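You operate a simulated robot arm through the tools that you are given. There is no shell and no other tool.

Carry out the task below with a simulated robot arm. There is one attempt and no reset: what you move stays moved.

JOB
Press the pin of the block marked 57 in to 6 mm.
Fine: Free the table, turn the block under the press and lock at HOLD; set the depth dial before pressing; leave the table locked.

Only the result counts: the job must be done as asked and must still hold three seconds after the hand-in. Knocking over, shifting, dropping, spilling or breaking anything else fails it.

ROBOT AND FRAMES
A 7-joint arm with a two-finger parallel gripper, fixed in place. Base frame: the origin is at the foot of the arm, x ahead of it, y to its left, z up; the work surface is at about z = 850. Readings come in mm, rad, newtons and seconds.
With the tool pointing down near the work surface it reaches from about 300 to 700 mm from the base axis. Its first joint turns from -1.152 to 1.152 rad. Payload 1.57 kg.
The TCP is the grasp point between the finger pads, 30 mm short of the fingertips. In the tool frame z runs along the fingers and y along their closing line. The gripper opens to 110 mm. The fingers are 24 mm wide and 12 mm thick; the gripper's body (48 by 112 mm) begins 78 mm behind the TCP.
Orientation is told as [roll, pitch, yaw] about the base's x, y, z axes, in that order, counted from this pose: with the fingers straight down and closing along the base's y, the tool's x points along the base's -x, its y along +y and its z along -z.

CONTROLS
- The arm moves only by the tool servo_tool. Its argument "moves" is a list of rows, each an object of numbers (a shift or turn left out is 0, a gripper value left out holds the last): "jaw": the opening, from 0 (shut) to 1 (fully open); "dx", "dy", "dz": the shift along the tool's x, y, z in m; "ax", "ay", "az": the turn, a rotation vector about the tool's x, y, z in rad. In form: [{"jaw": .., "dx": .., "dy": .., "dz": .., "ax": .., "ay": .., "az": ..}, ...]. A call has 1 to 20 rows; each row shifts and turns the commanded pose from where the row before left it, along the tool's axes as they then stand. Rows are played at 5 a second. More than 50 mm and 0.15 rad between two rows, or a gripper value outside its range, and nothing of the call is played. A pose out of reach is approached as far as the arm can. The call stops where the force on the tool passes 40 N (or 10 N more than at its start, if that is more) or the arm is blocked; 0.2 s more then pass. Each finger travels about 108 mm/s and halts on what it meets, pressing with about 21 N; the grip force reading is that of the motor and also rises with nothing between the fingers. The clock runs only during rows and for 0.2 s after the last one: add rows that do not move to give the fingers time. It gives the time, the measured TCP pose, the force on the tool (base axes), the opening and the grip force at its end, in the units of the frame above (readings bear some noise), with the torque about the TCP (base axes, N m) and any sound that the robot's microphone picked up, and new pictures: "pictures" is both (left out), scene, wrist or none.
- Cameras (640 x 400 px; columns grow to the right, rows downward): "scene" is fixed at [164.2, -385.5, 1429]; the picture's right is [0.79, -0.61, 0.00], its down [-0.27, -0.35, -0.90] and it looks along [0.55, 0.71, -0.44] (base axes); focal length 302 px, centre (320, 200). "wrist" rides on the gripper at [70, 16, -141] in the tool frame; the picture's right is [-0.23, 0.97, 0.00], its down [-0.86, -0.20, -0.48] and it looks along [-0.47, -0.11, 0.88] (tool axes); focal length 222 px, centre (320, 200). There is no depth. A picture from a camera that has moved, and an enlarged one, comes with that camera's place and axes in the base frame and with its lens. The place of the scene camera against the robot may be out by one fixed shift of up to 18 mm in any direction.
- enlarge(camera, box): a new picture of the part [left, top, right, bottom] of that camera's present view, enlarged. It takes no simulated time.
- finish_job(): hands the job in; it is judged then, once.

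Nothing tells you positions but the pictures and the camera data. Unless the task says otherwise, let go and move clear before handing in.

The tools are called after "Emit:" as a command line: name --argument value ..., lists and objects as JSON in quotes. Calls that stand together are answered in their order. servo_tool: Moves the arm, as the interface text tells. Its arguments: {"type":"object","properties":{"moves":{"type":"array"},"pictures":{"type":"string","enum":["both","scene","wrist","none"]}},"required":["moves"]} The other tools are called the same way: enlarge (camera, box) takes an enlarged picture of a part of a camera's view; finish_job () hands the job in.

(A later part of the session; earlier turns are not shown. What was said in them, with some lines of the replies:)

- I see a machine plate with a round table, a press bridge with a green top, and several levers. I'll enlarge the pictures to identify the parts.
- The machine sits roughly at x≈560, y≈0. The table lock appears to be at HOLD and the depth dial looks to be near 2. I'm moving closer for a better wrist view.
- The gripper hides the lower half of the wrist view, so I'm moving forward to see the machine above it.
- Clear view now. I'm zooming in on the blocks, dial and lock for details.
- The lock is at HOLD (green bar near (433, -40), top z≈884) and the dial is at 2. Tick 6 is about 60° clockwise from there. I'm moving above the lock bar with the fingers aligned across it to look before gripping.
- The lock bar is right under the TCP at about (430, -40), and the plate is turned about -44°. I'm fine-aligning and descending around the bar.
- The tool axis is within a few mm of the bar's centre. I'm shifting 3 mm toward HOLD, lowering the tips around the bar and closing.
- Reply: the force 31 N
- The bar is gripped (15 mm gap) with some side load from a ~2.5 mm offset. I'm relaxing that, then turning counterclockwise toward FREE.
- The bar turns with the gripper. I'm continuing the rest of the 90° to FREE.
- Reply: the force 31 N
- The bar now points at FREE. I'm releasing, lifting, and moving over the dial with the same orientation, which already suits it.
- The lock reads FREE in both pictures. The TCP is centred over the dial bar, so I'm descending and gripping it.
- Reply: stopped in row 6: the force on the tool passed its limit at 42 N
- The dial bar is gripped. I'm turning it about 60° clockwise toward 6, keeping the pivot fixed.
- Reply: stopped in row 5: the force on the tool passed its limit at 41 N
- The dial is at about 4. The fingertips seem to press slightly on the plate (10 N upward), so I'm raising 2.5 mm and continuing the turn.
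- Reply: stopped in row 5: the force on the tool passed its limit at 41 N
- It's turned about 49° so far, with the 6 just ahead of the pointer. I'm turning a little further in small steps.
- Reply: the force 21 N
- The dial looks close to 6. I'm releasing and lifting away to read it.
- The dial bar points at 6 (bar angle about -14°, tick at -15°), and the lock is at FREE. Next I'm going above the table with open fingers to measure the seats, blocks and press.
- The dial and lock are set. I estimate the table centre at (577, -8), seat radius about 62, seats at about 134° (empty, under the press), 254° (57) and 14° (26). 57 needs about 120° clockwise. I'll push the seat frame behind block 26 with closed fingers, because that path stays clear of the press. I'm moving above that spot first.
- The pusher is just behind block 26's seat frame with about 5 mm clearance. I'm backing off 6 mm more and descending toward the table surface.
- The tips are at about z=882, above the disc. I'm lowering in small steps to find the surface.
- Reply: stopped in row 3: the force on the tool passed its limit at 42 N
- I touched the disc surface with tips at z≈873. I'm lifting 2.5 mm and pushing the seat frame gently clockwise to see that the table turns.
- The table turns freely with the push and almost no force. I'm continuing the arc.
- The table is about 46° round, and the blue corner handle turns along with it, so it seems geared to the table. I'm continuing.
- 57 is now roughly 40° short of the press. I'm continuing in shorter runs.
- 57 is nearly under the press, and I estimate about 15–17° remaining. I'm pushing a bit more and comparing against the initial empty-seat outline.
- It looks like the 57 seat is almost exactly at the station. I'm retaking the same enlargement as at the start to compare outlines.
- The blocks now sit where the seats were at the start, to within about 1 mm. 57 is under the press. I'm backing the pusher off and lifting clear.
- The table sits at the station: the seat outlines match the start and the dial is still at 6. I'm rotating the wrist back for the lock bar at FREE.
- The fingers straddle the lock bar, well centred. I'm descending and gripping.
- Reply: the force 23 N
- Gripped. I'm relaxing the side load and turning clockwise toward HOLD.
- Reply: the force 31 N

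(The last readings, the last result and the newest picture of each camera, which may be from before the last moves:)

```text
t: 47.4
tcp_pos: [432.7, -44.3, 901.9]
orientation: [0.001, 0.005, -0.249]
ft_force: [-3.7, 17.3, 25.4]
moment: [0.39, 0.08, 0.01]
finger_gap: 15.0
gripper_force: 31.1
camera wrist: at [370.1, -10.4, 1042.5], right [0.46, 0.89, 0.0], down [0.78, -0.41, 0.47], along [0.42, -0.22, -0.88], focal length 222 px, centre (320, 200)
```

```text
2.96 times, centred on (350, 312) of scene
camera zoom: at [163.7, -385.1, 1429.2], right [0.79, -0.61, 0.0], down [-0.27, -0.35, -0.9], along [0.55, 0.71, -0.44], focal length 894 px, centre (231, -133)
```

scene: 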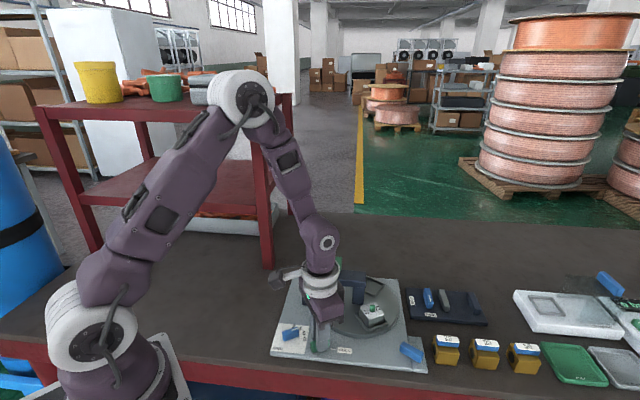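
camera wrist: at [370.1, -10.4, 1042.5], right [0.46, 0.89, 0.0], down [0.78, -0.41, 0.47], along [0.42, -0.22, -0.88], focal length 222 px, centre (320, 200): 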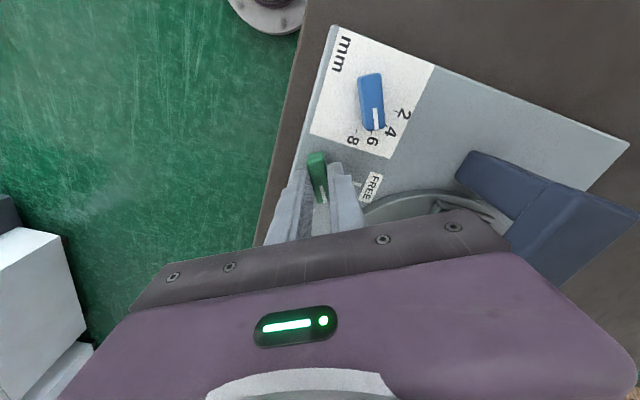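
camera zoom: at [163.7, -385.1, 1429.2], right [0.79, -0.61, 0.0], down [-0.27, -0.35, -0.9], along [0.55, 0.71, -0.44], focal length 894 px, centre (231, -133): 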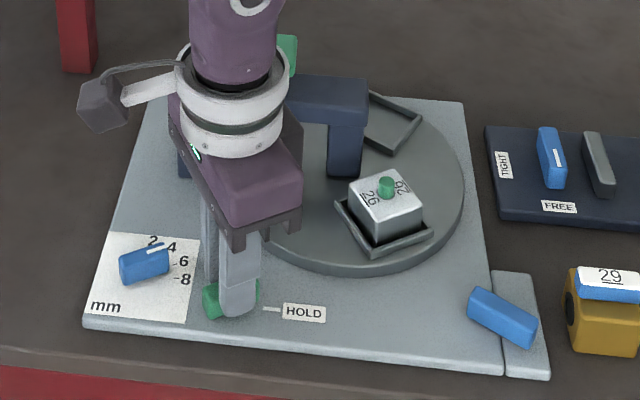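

About 60° has been turned. I'm raising slightly to relieve the vertical load and finishing the turn to HOLD.

Emit:
servo_tool --moves '[{"dz": -0.002}, {"az": 0.11}, {"az": 0.11}, {"az": 0.11}, {"az": 0.11}, {"az": 0.1}, {}]'

Emit:
enlarge --camera "scene" --box '[270, 280, 370, 370]'

Emit:
enlarge --camera "wrist" --box '[260, 60, 400, 220]'

```text
t: 49.0
tcp_pos: [432.6, -43.9, 903.8]
orientation: [-0.002, 0.008, -0.788]
ft_force: [6.6, 24.9, -19.2]
moment: [1.0, 0.19, 0.16]
finger_gap: 15.0
gripper_force: 30.6
camera wrist: at [396.6, 17.7, 1044.5], right [0.85, 0.53, 0.0], down [0.46, -0.75, 0.47], along [0.25, -0.4, -0.88], focal length 222 px, centre (320, 200)
```

scene: 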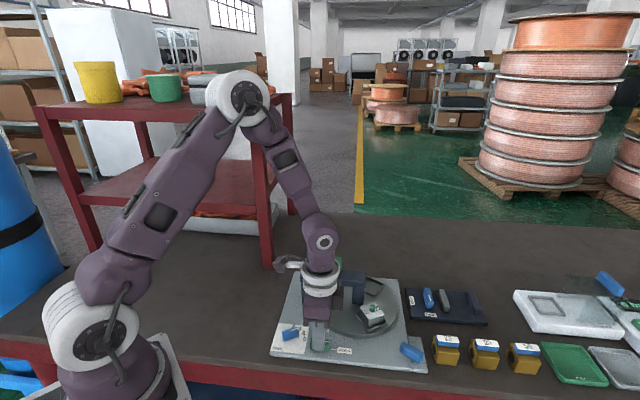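
wrist: 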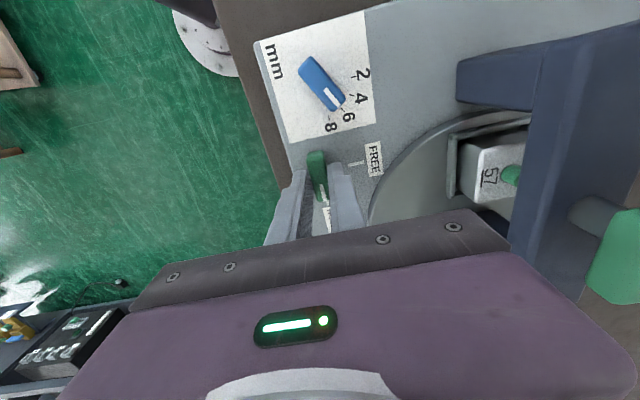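

```text
4.44 times, centred on (320, 325) of scene
camera zoom: at [164.6, -384.9, 1429.1], right [0.79, -0.61, 0.0], down [-0.27, -0.35, -0.9], along [0.55, 0.71, -0.44], focal length 1340 px, centre (320, -356)
```

zoom: 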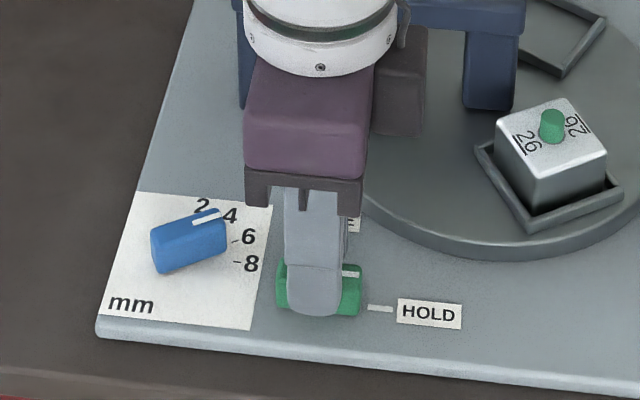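

```text
2.50 times, centred on (330, 140) of wrist
camera zoom: at [396.6, 17.7, 1044.5], right [0.85, 0.53, 0.0], down [0.46, -0.75, 0.47], along [0.25, -0.4, -0.88], focal length 555 px, centre (295, 350)
```

zoom: 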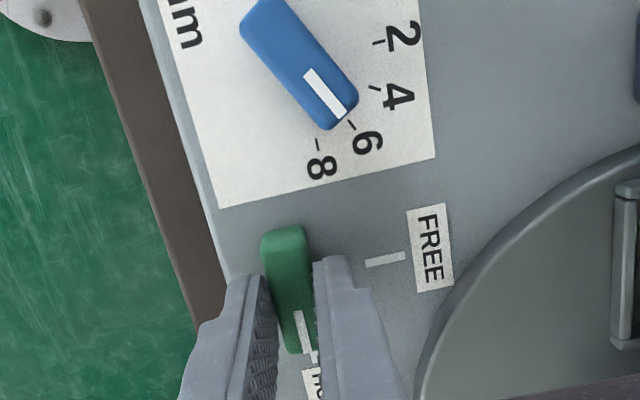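

The lock bar is at HOLD and the dial clearly points at 6. I'm releasing, lifting, and checking.

Emit:
servo_tool --moves '[{"jaw": 0.42}, {"jaw": 0.42}, {"dz": -0.03}, {"dz": -0.04}, {"dz": -0.04}, {"dz": -0.04}, {}]'

Emit:
enlarge --camera "wrist" --box '[240, 40, 440, 220]'

Emit:
enlarge --camera "scene" --box '[260, 245, 440, 380]'

```text
t: 50.6
tcp_pos: [434.2, -46.1, 1054.2]
orientation: [-0.003, 0.007, -0.788]
ft_force: [-0.6, 0.3, -0.3]
moment: [-0.04, 0.0, 0.0]
finger_gap: 46.4
gripper_force: 0.0
camera wrist: at [397.4, 16.1, 1194.7], right [0.85, 0.53, 0.0], down [0.46, -0.75, 0.47], along [0.25, -0.4, -0.88], focal length 222 px, centre (320, 200)
```

scene: 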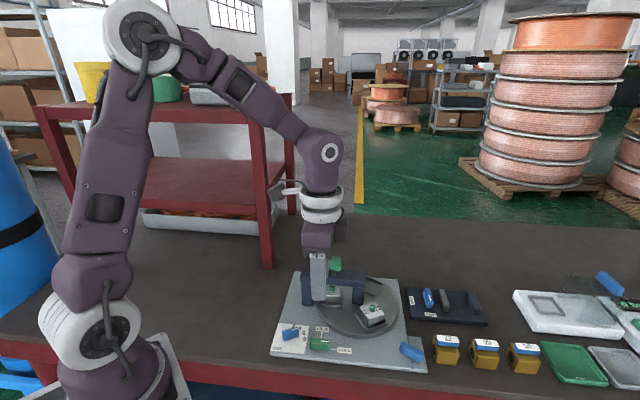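
wrist: 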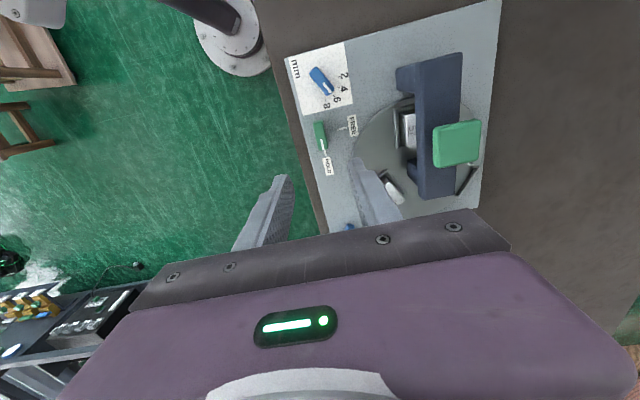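

```text
2.22 times, centred on (340, 130) of wrist
camera zoom: at [397.4, 16.1, 1194.7], right [0.85, 0.53, 0.0], down [0.46, -0.75, 0.47], along [0.25, -0.4, -0.88], focal length 494 px, centre (276, 356)
```

zoom: 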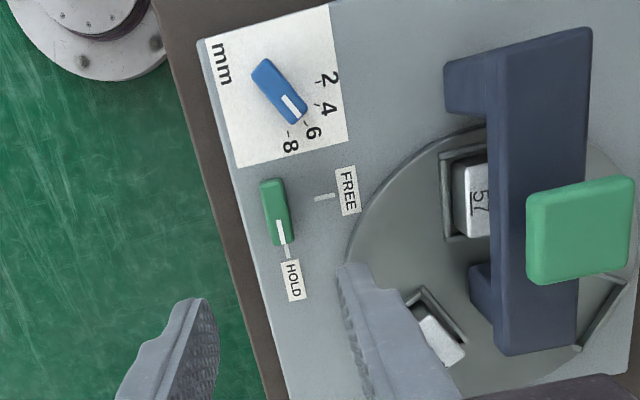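

```text
2.96 times, centred on (350, 312) of scene
camera zoom: at [164.1, -385.5, 1429.0], right [0.79, -0.61, 0.0], down [-0.27, -0.35, -0.9], along [0.55, 0.71, -0.44], focal length 894 px, centre (231, -133)
```

zoom: 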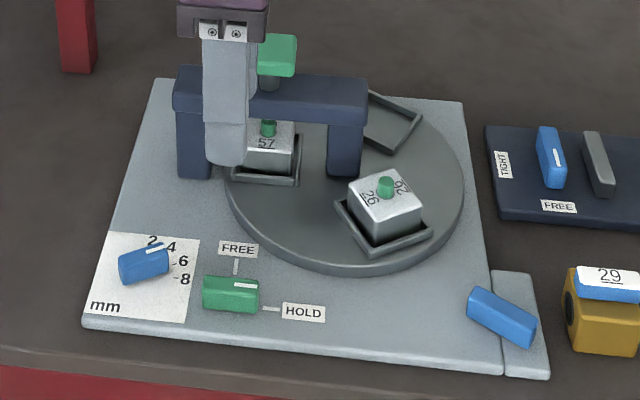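

The lock is at HOLD, the dial at 6, and 57 is under the ram. Next I'm moving the closed fingers above the green press button at about (532, 36), top z≈988.

Emit:
servo_tool --moves '[{"dx": -0.0026, "dy": 0.0319, "jaw": 0.0}, {"dx": -0.0026, "dy": 0.0319}, {"dx": -0.0026, "dy": 0.0319}, {"dx": -0.0027, "dy": 0.0318}, {"dz": 0.01}, {}]'

Emit:
enlarge --camera "wrist" --box '[240, 90, 400, 220]'

Emit:
enlarge --camera "scene" --box '[280, 220, 400, 330]'

```text
t: 52.0
tcp_pos: [531.9, 36.7, 1043.8]
orientation: [-0.001, 0.007, -0.789]
ft_force: [0.2, 0.5, -0.6]
moment: [0.03, -0.02, 0.02]
finger_gap: 0.1
gripper_force: 20.5
camera wrist: at [495.8, 98.5, 1184.8], right [0.85, 0.53, 0.0], down [0.46, -0.75, 0.47], along [0.25, -0.4, -0.88], focal length 222 px, centre (320, 200)
```

scene: 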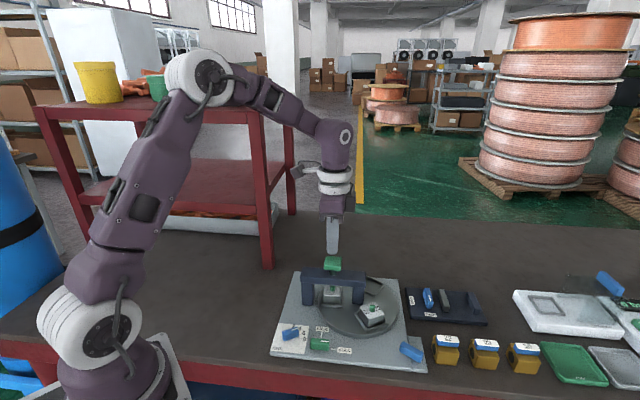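
wrist: 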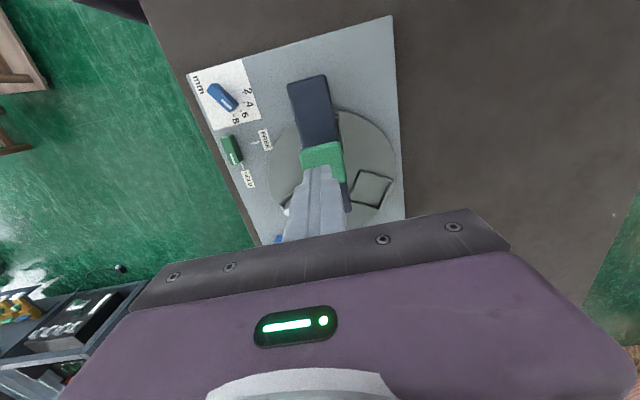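

```text
3.08 times, centred on (320, 155) of wrist
camera zoom: at [495.8, 98.5, 1184.8], right [0.85, 0.53, 0.0], down [0.46, -0.75, 0.47], along [0.25, -0.4, -0.88], focal length 684 px, centre (320, 338)
```

zoom: 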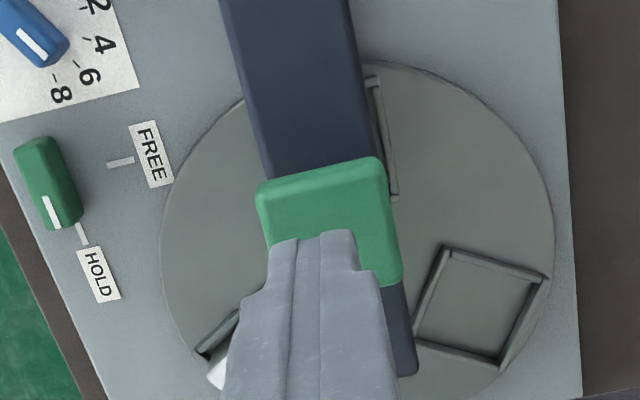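

```text
3.64 times, centred on (340, 275) of scene
camera zoom: at [164.2, -385.5, 1429.0], right [0.79, -0.61, 0.0], down [-0.27, -0.35, -0.9], along [0.55, 0.71, -0.44], focal length 1097 px, centre (247, -73)
```

zoom: 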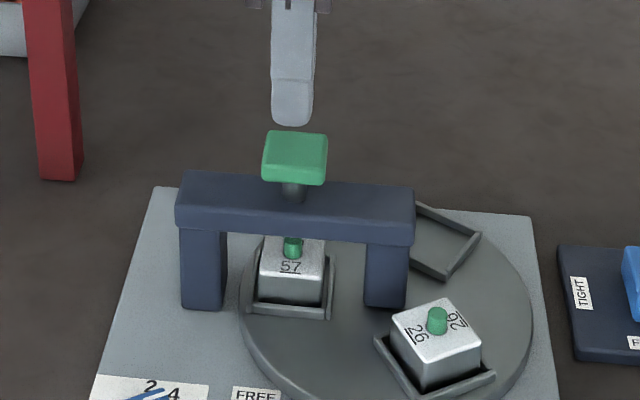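

The fingers are aligned within about 2 mm of the button's centre. I'm descending to just above and then pressing in small steps.

Emit:
servo_tool --moves '[{"dy": 0.002, "dz": 0.01}, {"dz": 0.008}, {"dz": 0.003}, {"dz": 0.003}, {"dz": 0.003}, {}]'

Emit:
enlarge --camera "scene" --box '[280, 220, 400, 330]'

```text
t: 53.4
tcp_pos: [532.2, 38.3, 1016.6]
orientation: [-0.002, 0.007, -0.788]
ft_force: [-0.4, 0.1, -0.1]
moment: [0.02, -0.01, -0.01]
finger_gap: 0.0
gripper_force: 20.9
camera wrist: at [496.4, 100.1, 1156.9], right [0.85, 0.53, 0.0], down [0.47, -0.75, 0.47], along [0.25, -0.4, -0.88], focal length 222 px, centre (320, 200)
```

scene: 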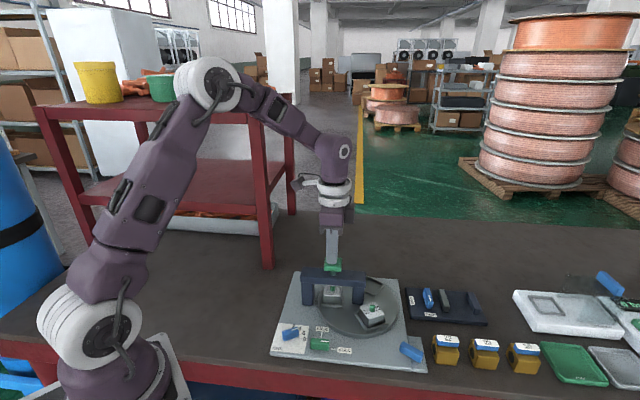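
wrist: 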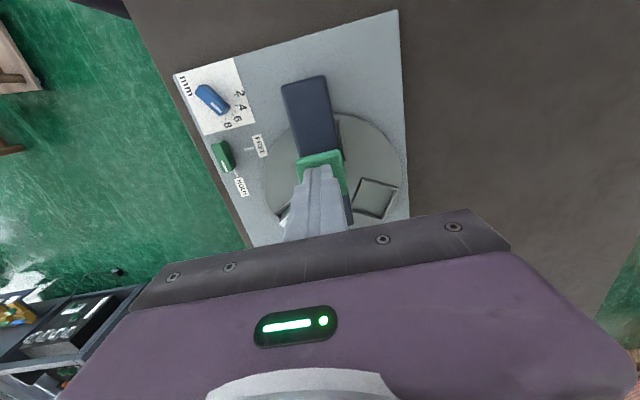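

```text
3.64 times, centred on (340, 275) of scene
camera zoom: at [164.1, -385.5, 1429.0], right [0.79, -0.61, 0.0], down [-0.27, -0.35, -0.9], along [0.55, 0.71, -0.44], focal length 1097 px, centre (247, -73)
```

zoom: 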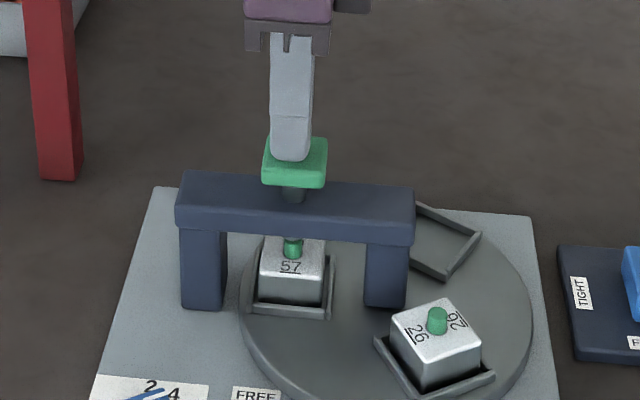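

The finger is at the button and the force is still near zero. I'm continuing down in small steps while watching the force.

Emit:
servo_tool --moves '[{"dz": 0.002}, {"dz": 0.002}, {"dz": 0.002}, {"dz": 0.002}, {}]' --pictures "none"

Emit:
enlarge --camera "scene" --box '[280, 220, 400, 330]'

```text
t: 54.6
tcp_pos: [532.8, 37.4, 1010.0]
orientation: [-0.002, 0.007, -0.787]
ft_force: [0.5, -1.7, 5.8]
moment: [-0.11, -0.08, 0.03]
finger_gap: 0.0
gripper_force: 21.1
heard: click
```

```text
3.64 times, centred on (340, 275) of scene
camera zoom: at [164.1, -385.5, 1429.0], right [0.79, -0.61, 0.0], down [-0.27, -0.35, -0.9], along [0.55, 0.71, -0.44], focal length 1097 px, centre (247, -73)
```

zoom: 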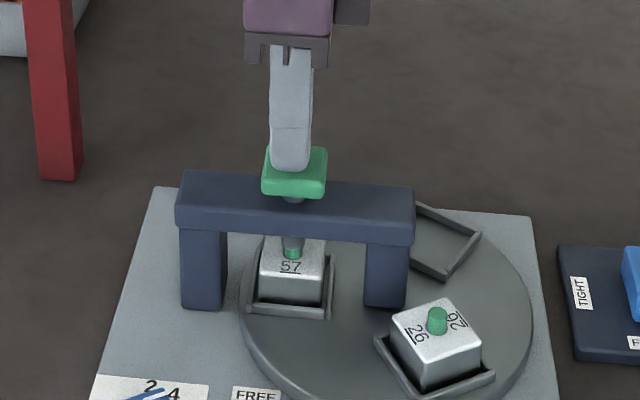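

A click was heard and the ram is on the pin. I'm continuing down until the stop is felt.

Emit:
servo_tool --moves '[{"dz": 0.001}, {"dz": 0.001}, {"dz": 0.001}, {}]' --pictures "none"

Emit:
enlarge --camera "scene" --box '[310, 260, 370, 320]'

```text
t: 55.6
tcp_pos: [532.9, 37.9, 1006.2]
orientation: [-0.002, 0.008, -0.788]
ft_force: [2.7, -1.3, 6.1]
moment: [-0.09, -0.14, 0.02]
finger_gap: 0.0
gripper_force: 21.3
```

```text
6.67 times, centred on (340, 290) of scene
camera zoom: at [164.1, -385.6, 1429.0], right [0.79, -0.61, 0.0], down [-0.27, -0.35, -0.9], along [0.55, 0.71, -0.44], focal length 2010 px, centre (187, -400)
```

zoom: 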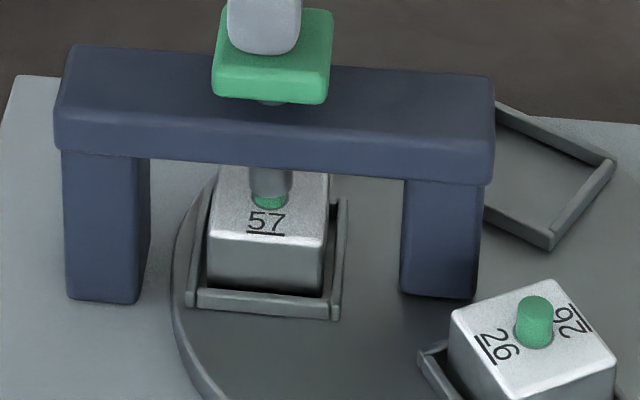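

Emit:
servo_tool --moves '[{"dz": 0.001}, {"dz": 0.001}, {}]' --pictures "none"

Emit:
enlarge --camera "scene" --box '[310, 260, 370, 320]'

```text
t: 56.4
tcp_pos: [533.6, 37.9, 1005.7]
orientation: [0.0, 0.006, -0.788]
ft_force: [-0.8, -1.0, 29.7]
moment: [-0.18, -0.1, -0.07]
finger_gap: 0.0
gripper_force: 21.0
```

```text
6.67 times, centred on (340, 290) of scene
camera zoom: at [163.6, -385.6, 1429.0], right [0.79, -0.61, 0.0], down [-0.27, -0.35, -0.9], along [0.55, 0.71, -0.44], focal length 2010 px, centre (187, -400)
```

zoom: 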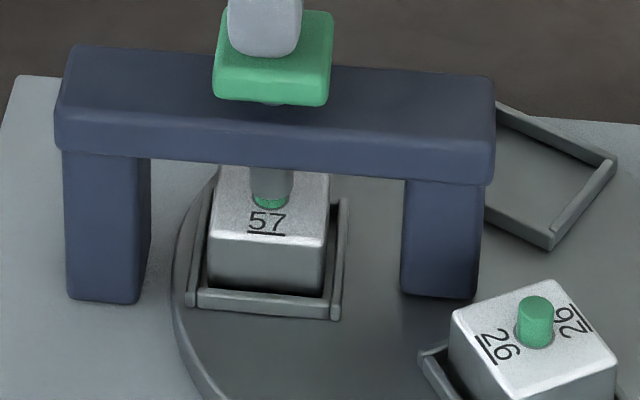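

The force jumped to 30 N with almost no movement, so this is the depth stop. One more nudge to make sure it's fully seated.

Emit:
servo_tool --moves '[{"dz": 0.0007}, {"dz": 0.0005}, {}]' --pictures "none"

```text
t: 56.8
tcp_pos: [531.9, 38.5, 1004.2]
orientation: [0.001, 0.005, -0.786]
ft_force: [-7.2, -0.3, 12.1]
moment: [-0.1, 0.1, -0.07]
finger_gap: 0.0
gripper_force: 21.5
stopped in row 2: the force on the tool passed its limit at 43 N (the readings are from after the stop); the commanded pose is now the measured one
```

The stop held at over 40 N. I'm lifting straight off and moving clear to inspect.

Emit:
servo_tool --moves '[{"dz": -0.02}, {"dz": -0.03}, {"dz": -0.04}, {"dz": -0.04}, {"dx": 0.02, "dy": -0.03}, {"dx": 0.02, "dy": -0.03}, {"dy": -0.03}, {"dy": -0.03}, {}, {}]'

Emit:
enlarge --camera "scene" --box '[310, 260, 370, 320]'

Emit:
enlarge --camera "scene" --box '[260, 245, 440, 380]'

Emit:
enlarge --camera "wrist" --box '[240, 20, 480, 220]'

```text
t: 59.0
tcp_pos: [419.5, -20.0, 1135.8]
orientation: [0.0, 0.006, -0.786]
ft_force: [-0.6, 1.5, -0.4]
moment: [0.01, 0.0, -0.01]
finger_gap: 0.0
gripper_force: 21.3
camera wrist: at [383.2, 42.9, 1275.2], right [0.85, 0.53, 0.0], down [0.46, -0.75, 0.47], along [0.25, -0.4, -0.88], focal length 222 px, centre (320, 200)
```

scene: 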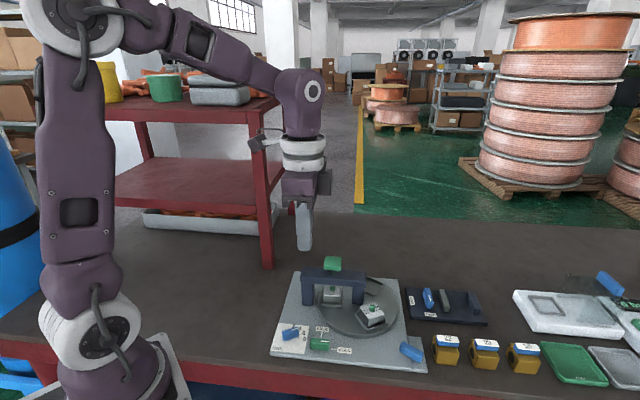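
wrist: 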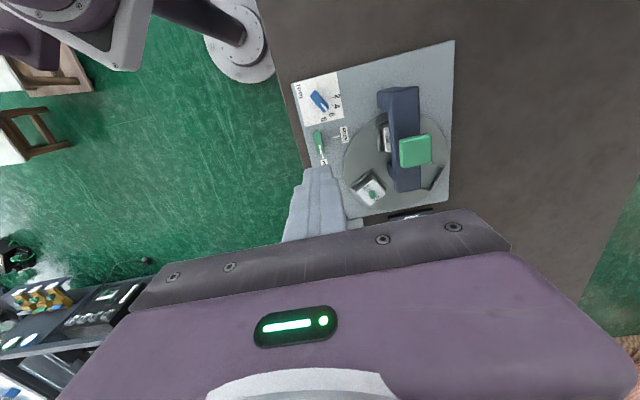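

```text
6.67 times, centred on (340, 290) of scene
camera zoom: at [164.1, -385.5, 1429.0], right [0.79, -0.61, 0.0], down [-0.27, -0.35, -0.9], along [0.55, 0.71, -0.44], focal length 2010 px, centre (187, -400)
```

zoom: 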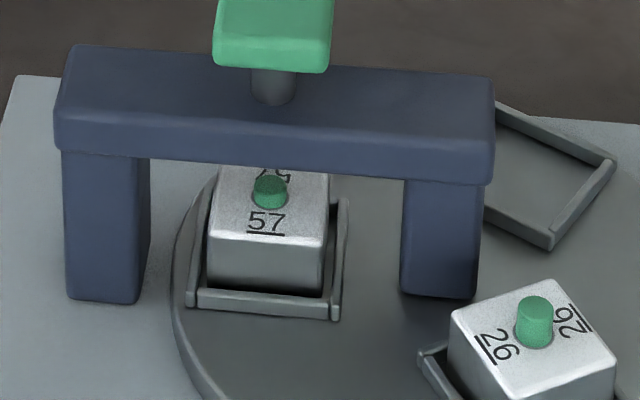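

```text
2.96 times, centred on (350, 312) of scene
camera zoom: at [164.1, -385.5, 1429.0], right [0.79, -0.61, 0.0], down [-0.27, -0.35, -0.9], along [0.55, 0.71, -0.44], focal length 894 px, centre (231, -133)
```

zoom: 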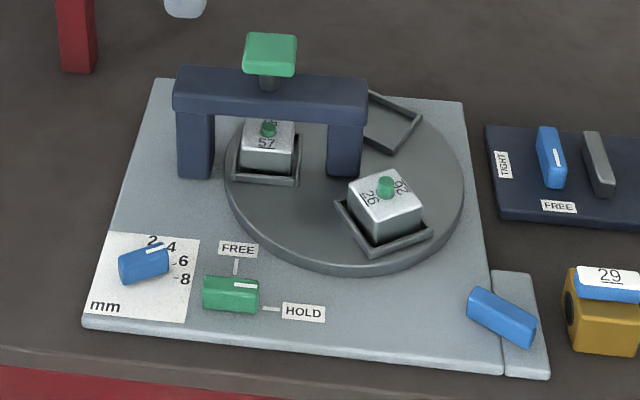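

```text
2.00 times, centred on (360, 120) of wrist
camera zoom: at [383.2, 42.9, 1275.2], right [0.85, 0.53, 0.0], down [0.46, -0.75, 0.47], along [0.25, -0.4, -0.88], focal length 444 px, centre (240, 360)
```

zoom: 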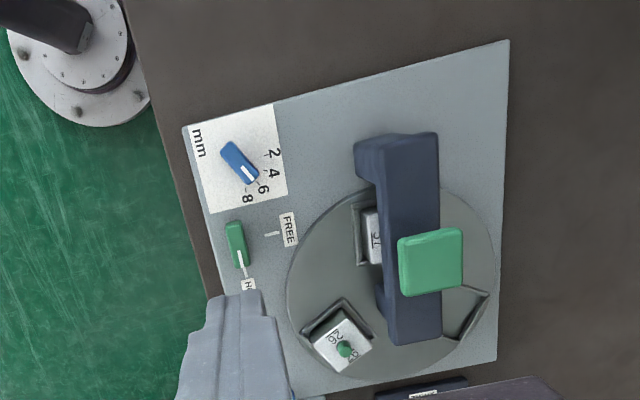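

The lock is at HOLD, the dial at 6, and the pin is clearly shorter. I'm zooming in to compare pin heights.

Emit:
enlarge --camera "scene" --box '[340, 260, 400, 340]'

Emit:
enlarge --camera "scene" --box '[315, 275, 355, 305]'

Emit:
enlarge --camera "scene" --box '[350, 290, 390, 330]'

```text
5.00 times, centred on (370, 300) of scene
camera zoom: at [164.1, -385.5, 1429.0], right [0.79, -0.61, 0.0], down [-0.27, -0.35, -0.9], along [0.55, 0.71, -0.44], focal length 1508 px, centre (70, -300)
```

zoom: 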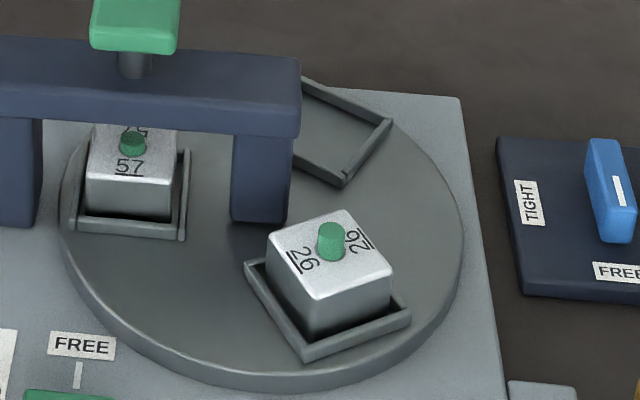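

```text
13.33 times, centred on (335, 290) of scene
camera zoom: at [164.1, -385.5, 1429.0], right [0.79, -0.61, 0.0], down [-0.27, -0.35, -0.9], along [0.55, 0.71, -0.44], focal length 4021 px, centre (120, -1000)
```

zoom: 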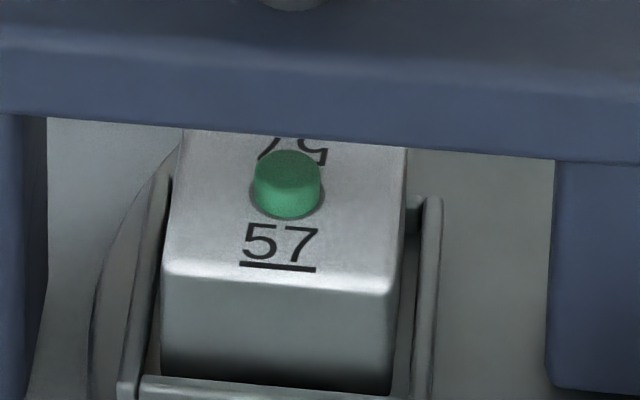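

```text
10.00 times, centred on (370, 310) of scene
camera zoom: at [164.1, -385.5, 1429.0], right [0.79, -0.61, 0.0], down [-0.27, -0.35, -0.9], along [0.55, 0.71, -0.44], focal length 3016 px, centre (-180, -900)
```

zoom: 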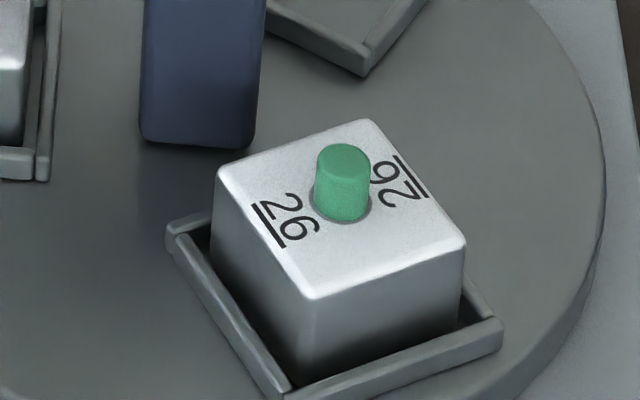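

The pin of 57 now stands about 6 mm proud against about 12 mm on the untouched block 26, so it is pressed in about 6 mm. The table is locked at HOLD, the dial is at 6, both blocks are seated, and the arm is clear, so I'm handing in.

Emit:
finish_job

```text
The job is handed in.
```

I pressed the pin of block 57 in to about 6 mm and handed the job in. No result has come back yet.

- **Depth:** I set the dial to 6 before pressing. I pushed the button down until the force passed 40 N at the stop. In the pictures, block 57's pin stands about 6 mm high, against about 12 mm for the untouched pin on block 26. That reading could be off by about 1 mm.
- **Table:** I freed it and turned it about 120° clockwise by pushing on the frame behind block 26, which stayed in its seat. I then locked the table at HOLD and left it there. Block 57 sits where the empty seat was at the start, to within about 1 mm.
- **Blue corner handle:** it turned along with the table without the arm touching it, so it seems geared to the table. It now rests at a different angle than at the start.

The arm let go and is clear of the machine.
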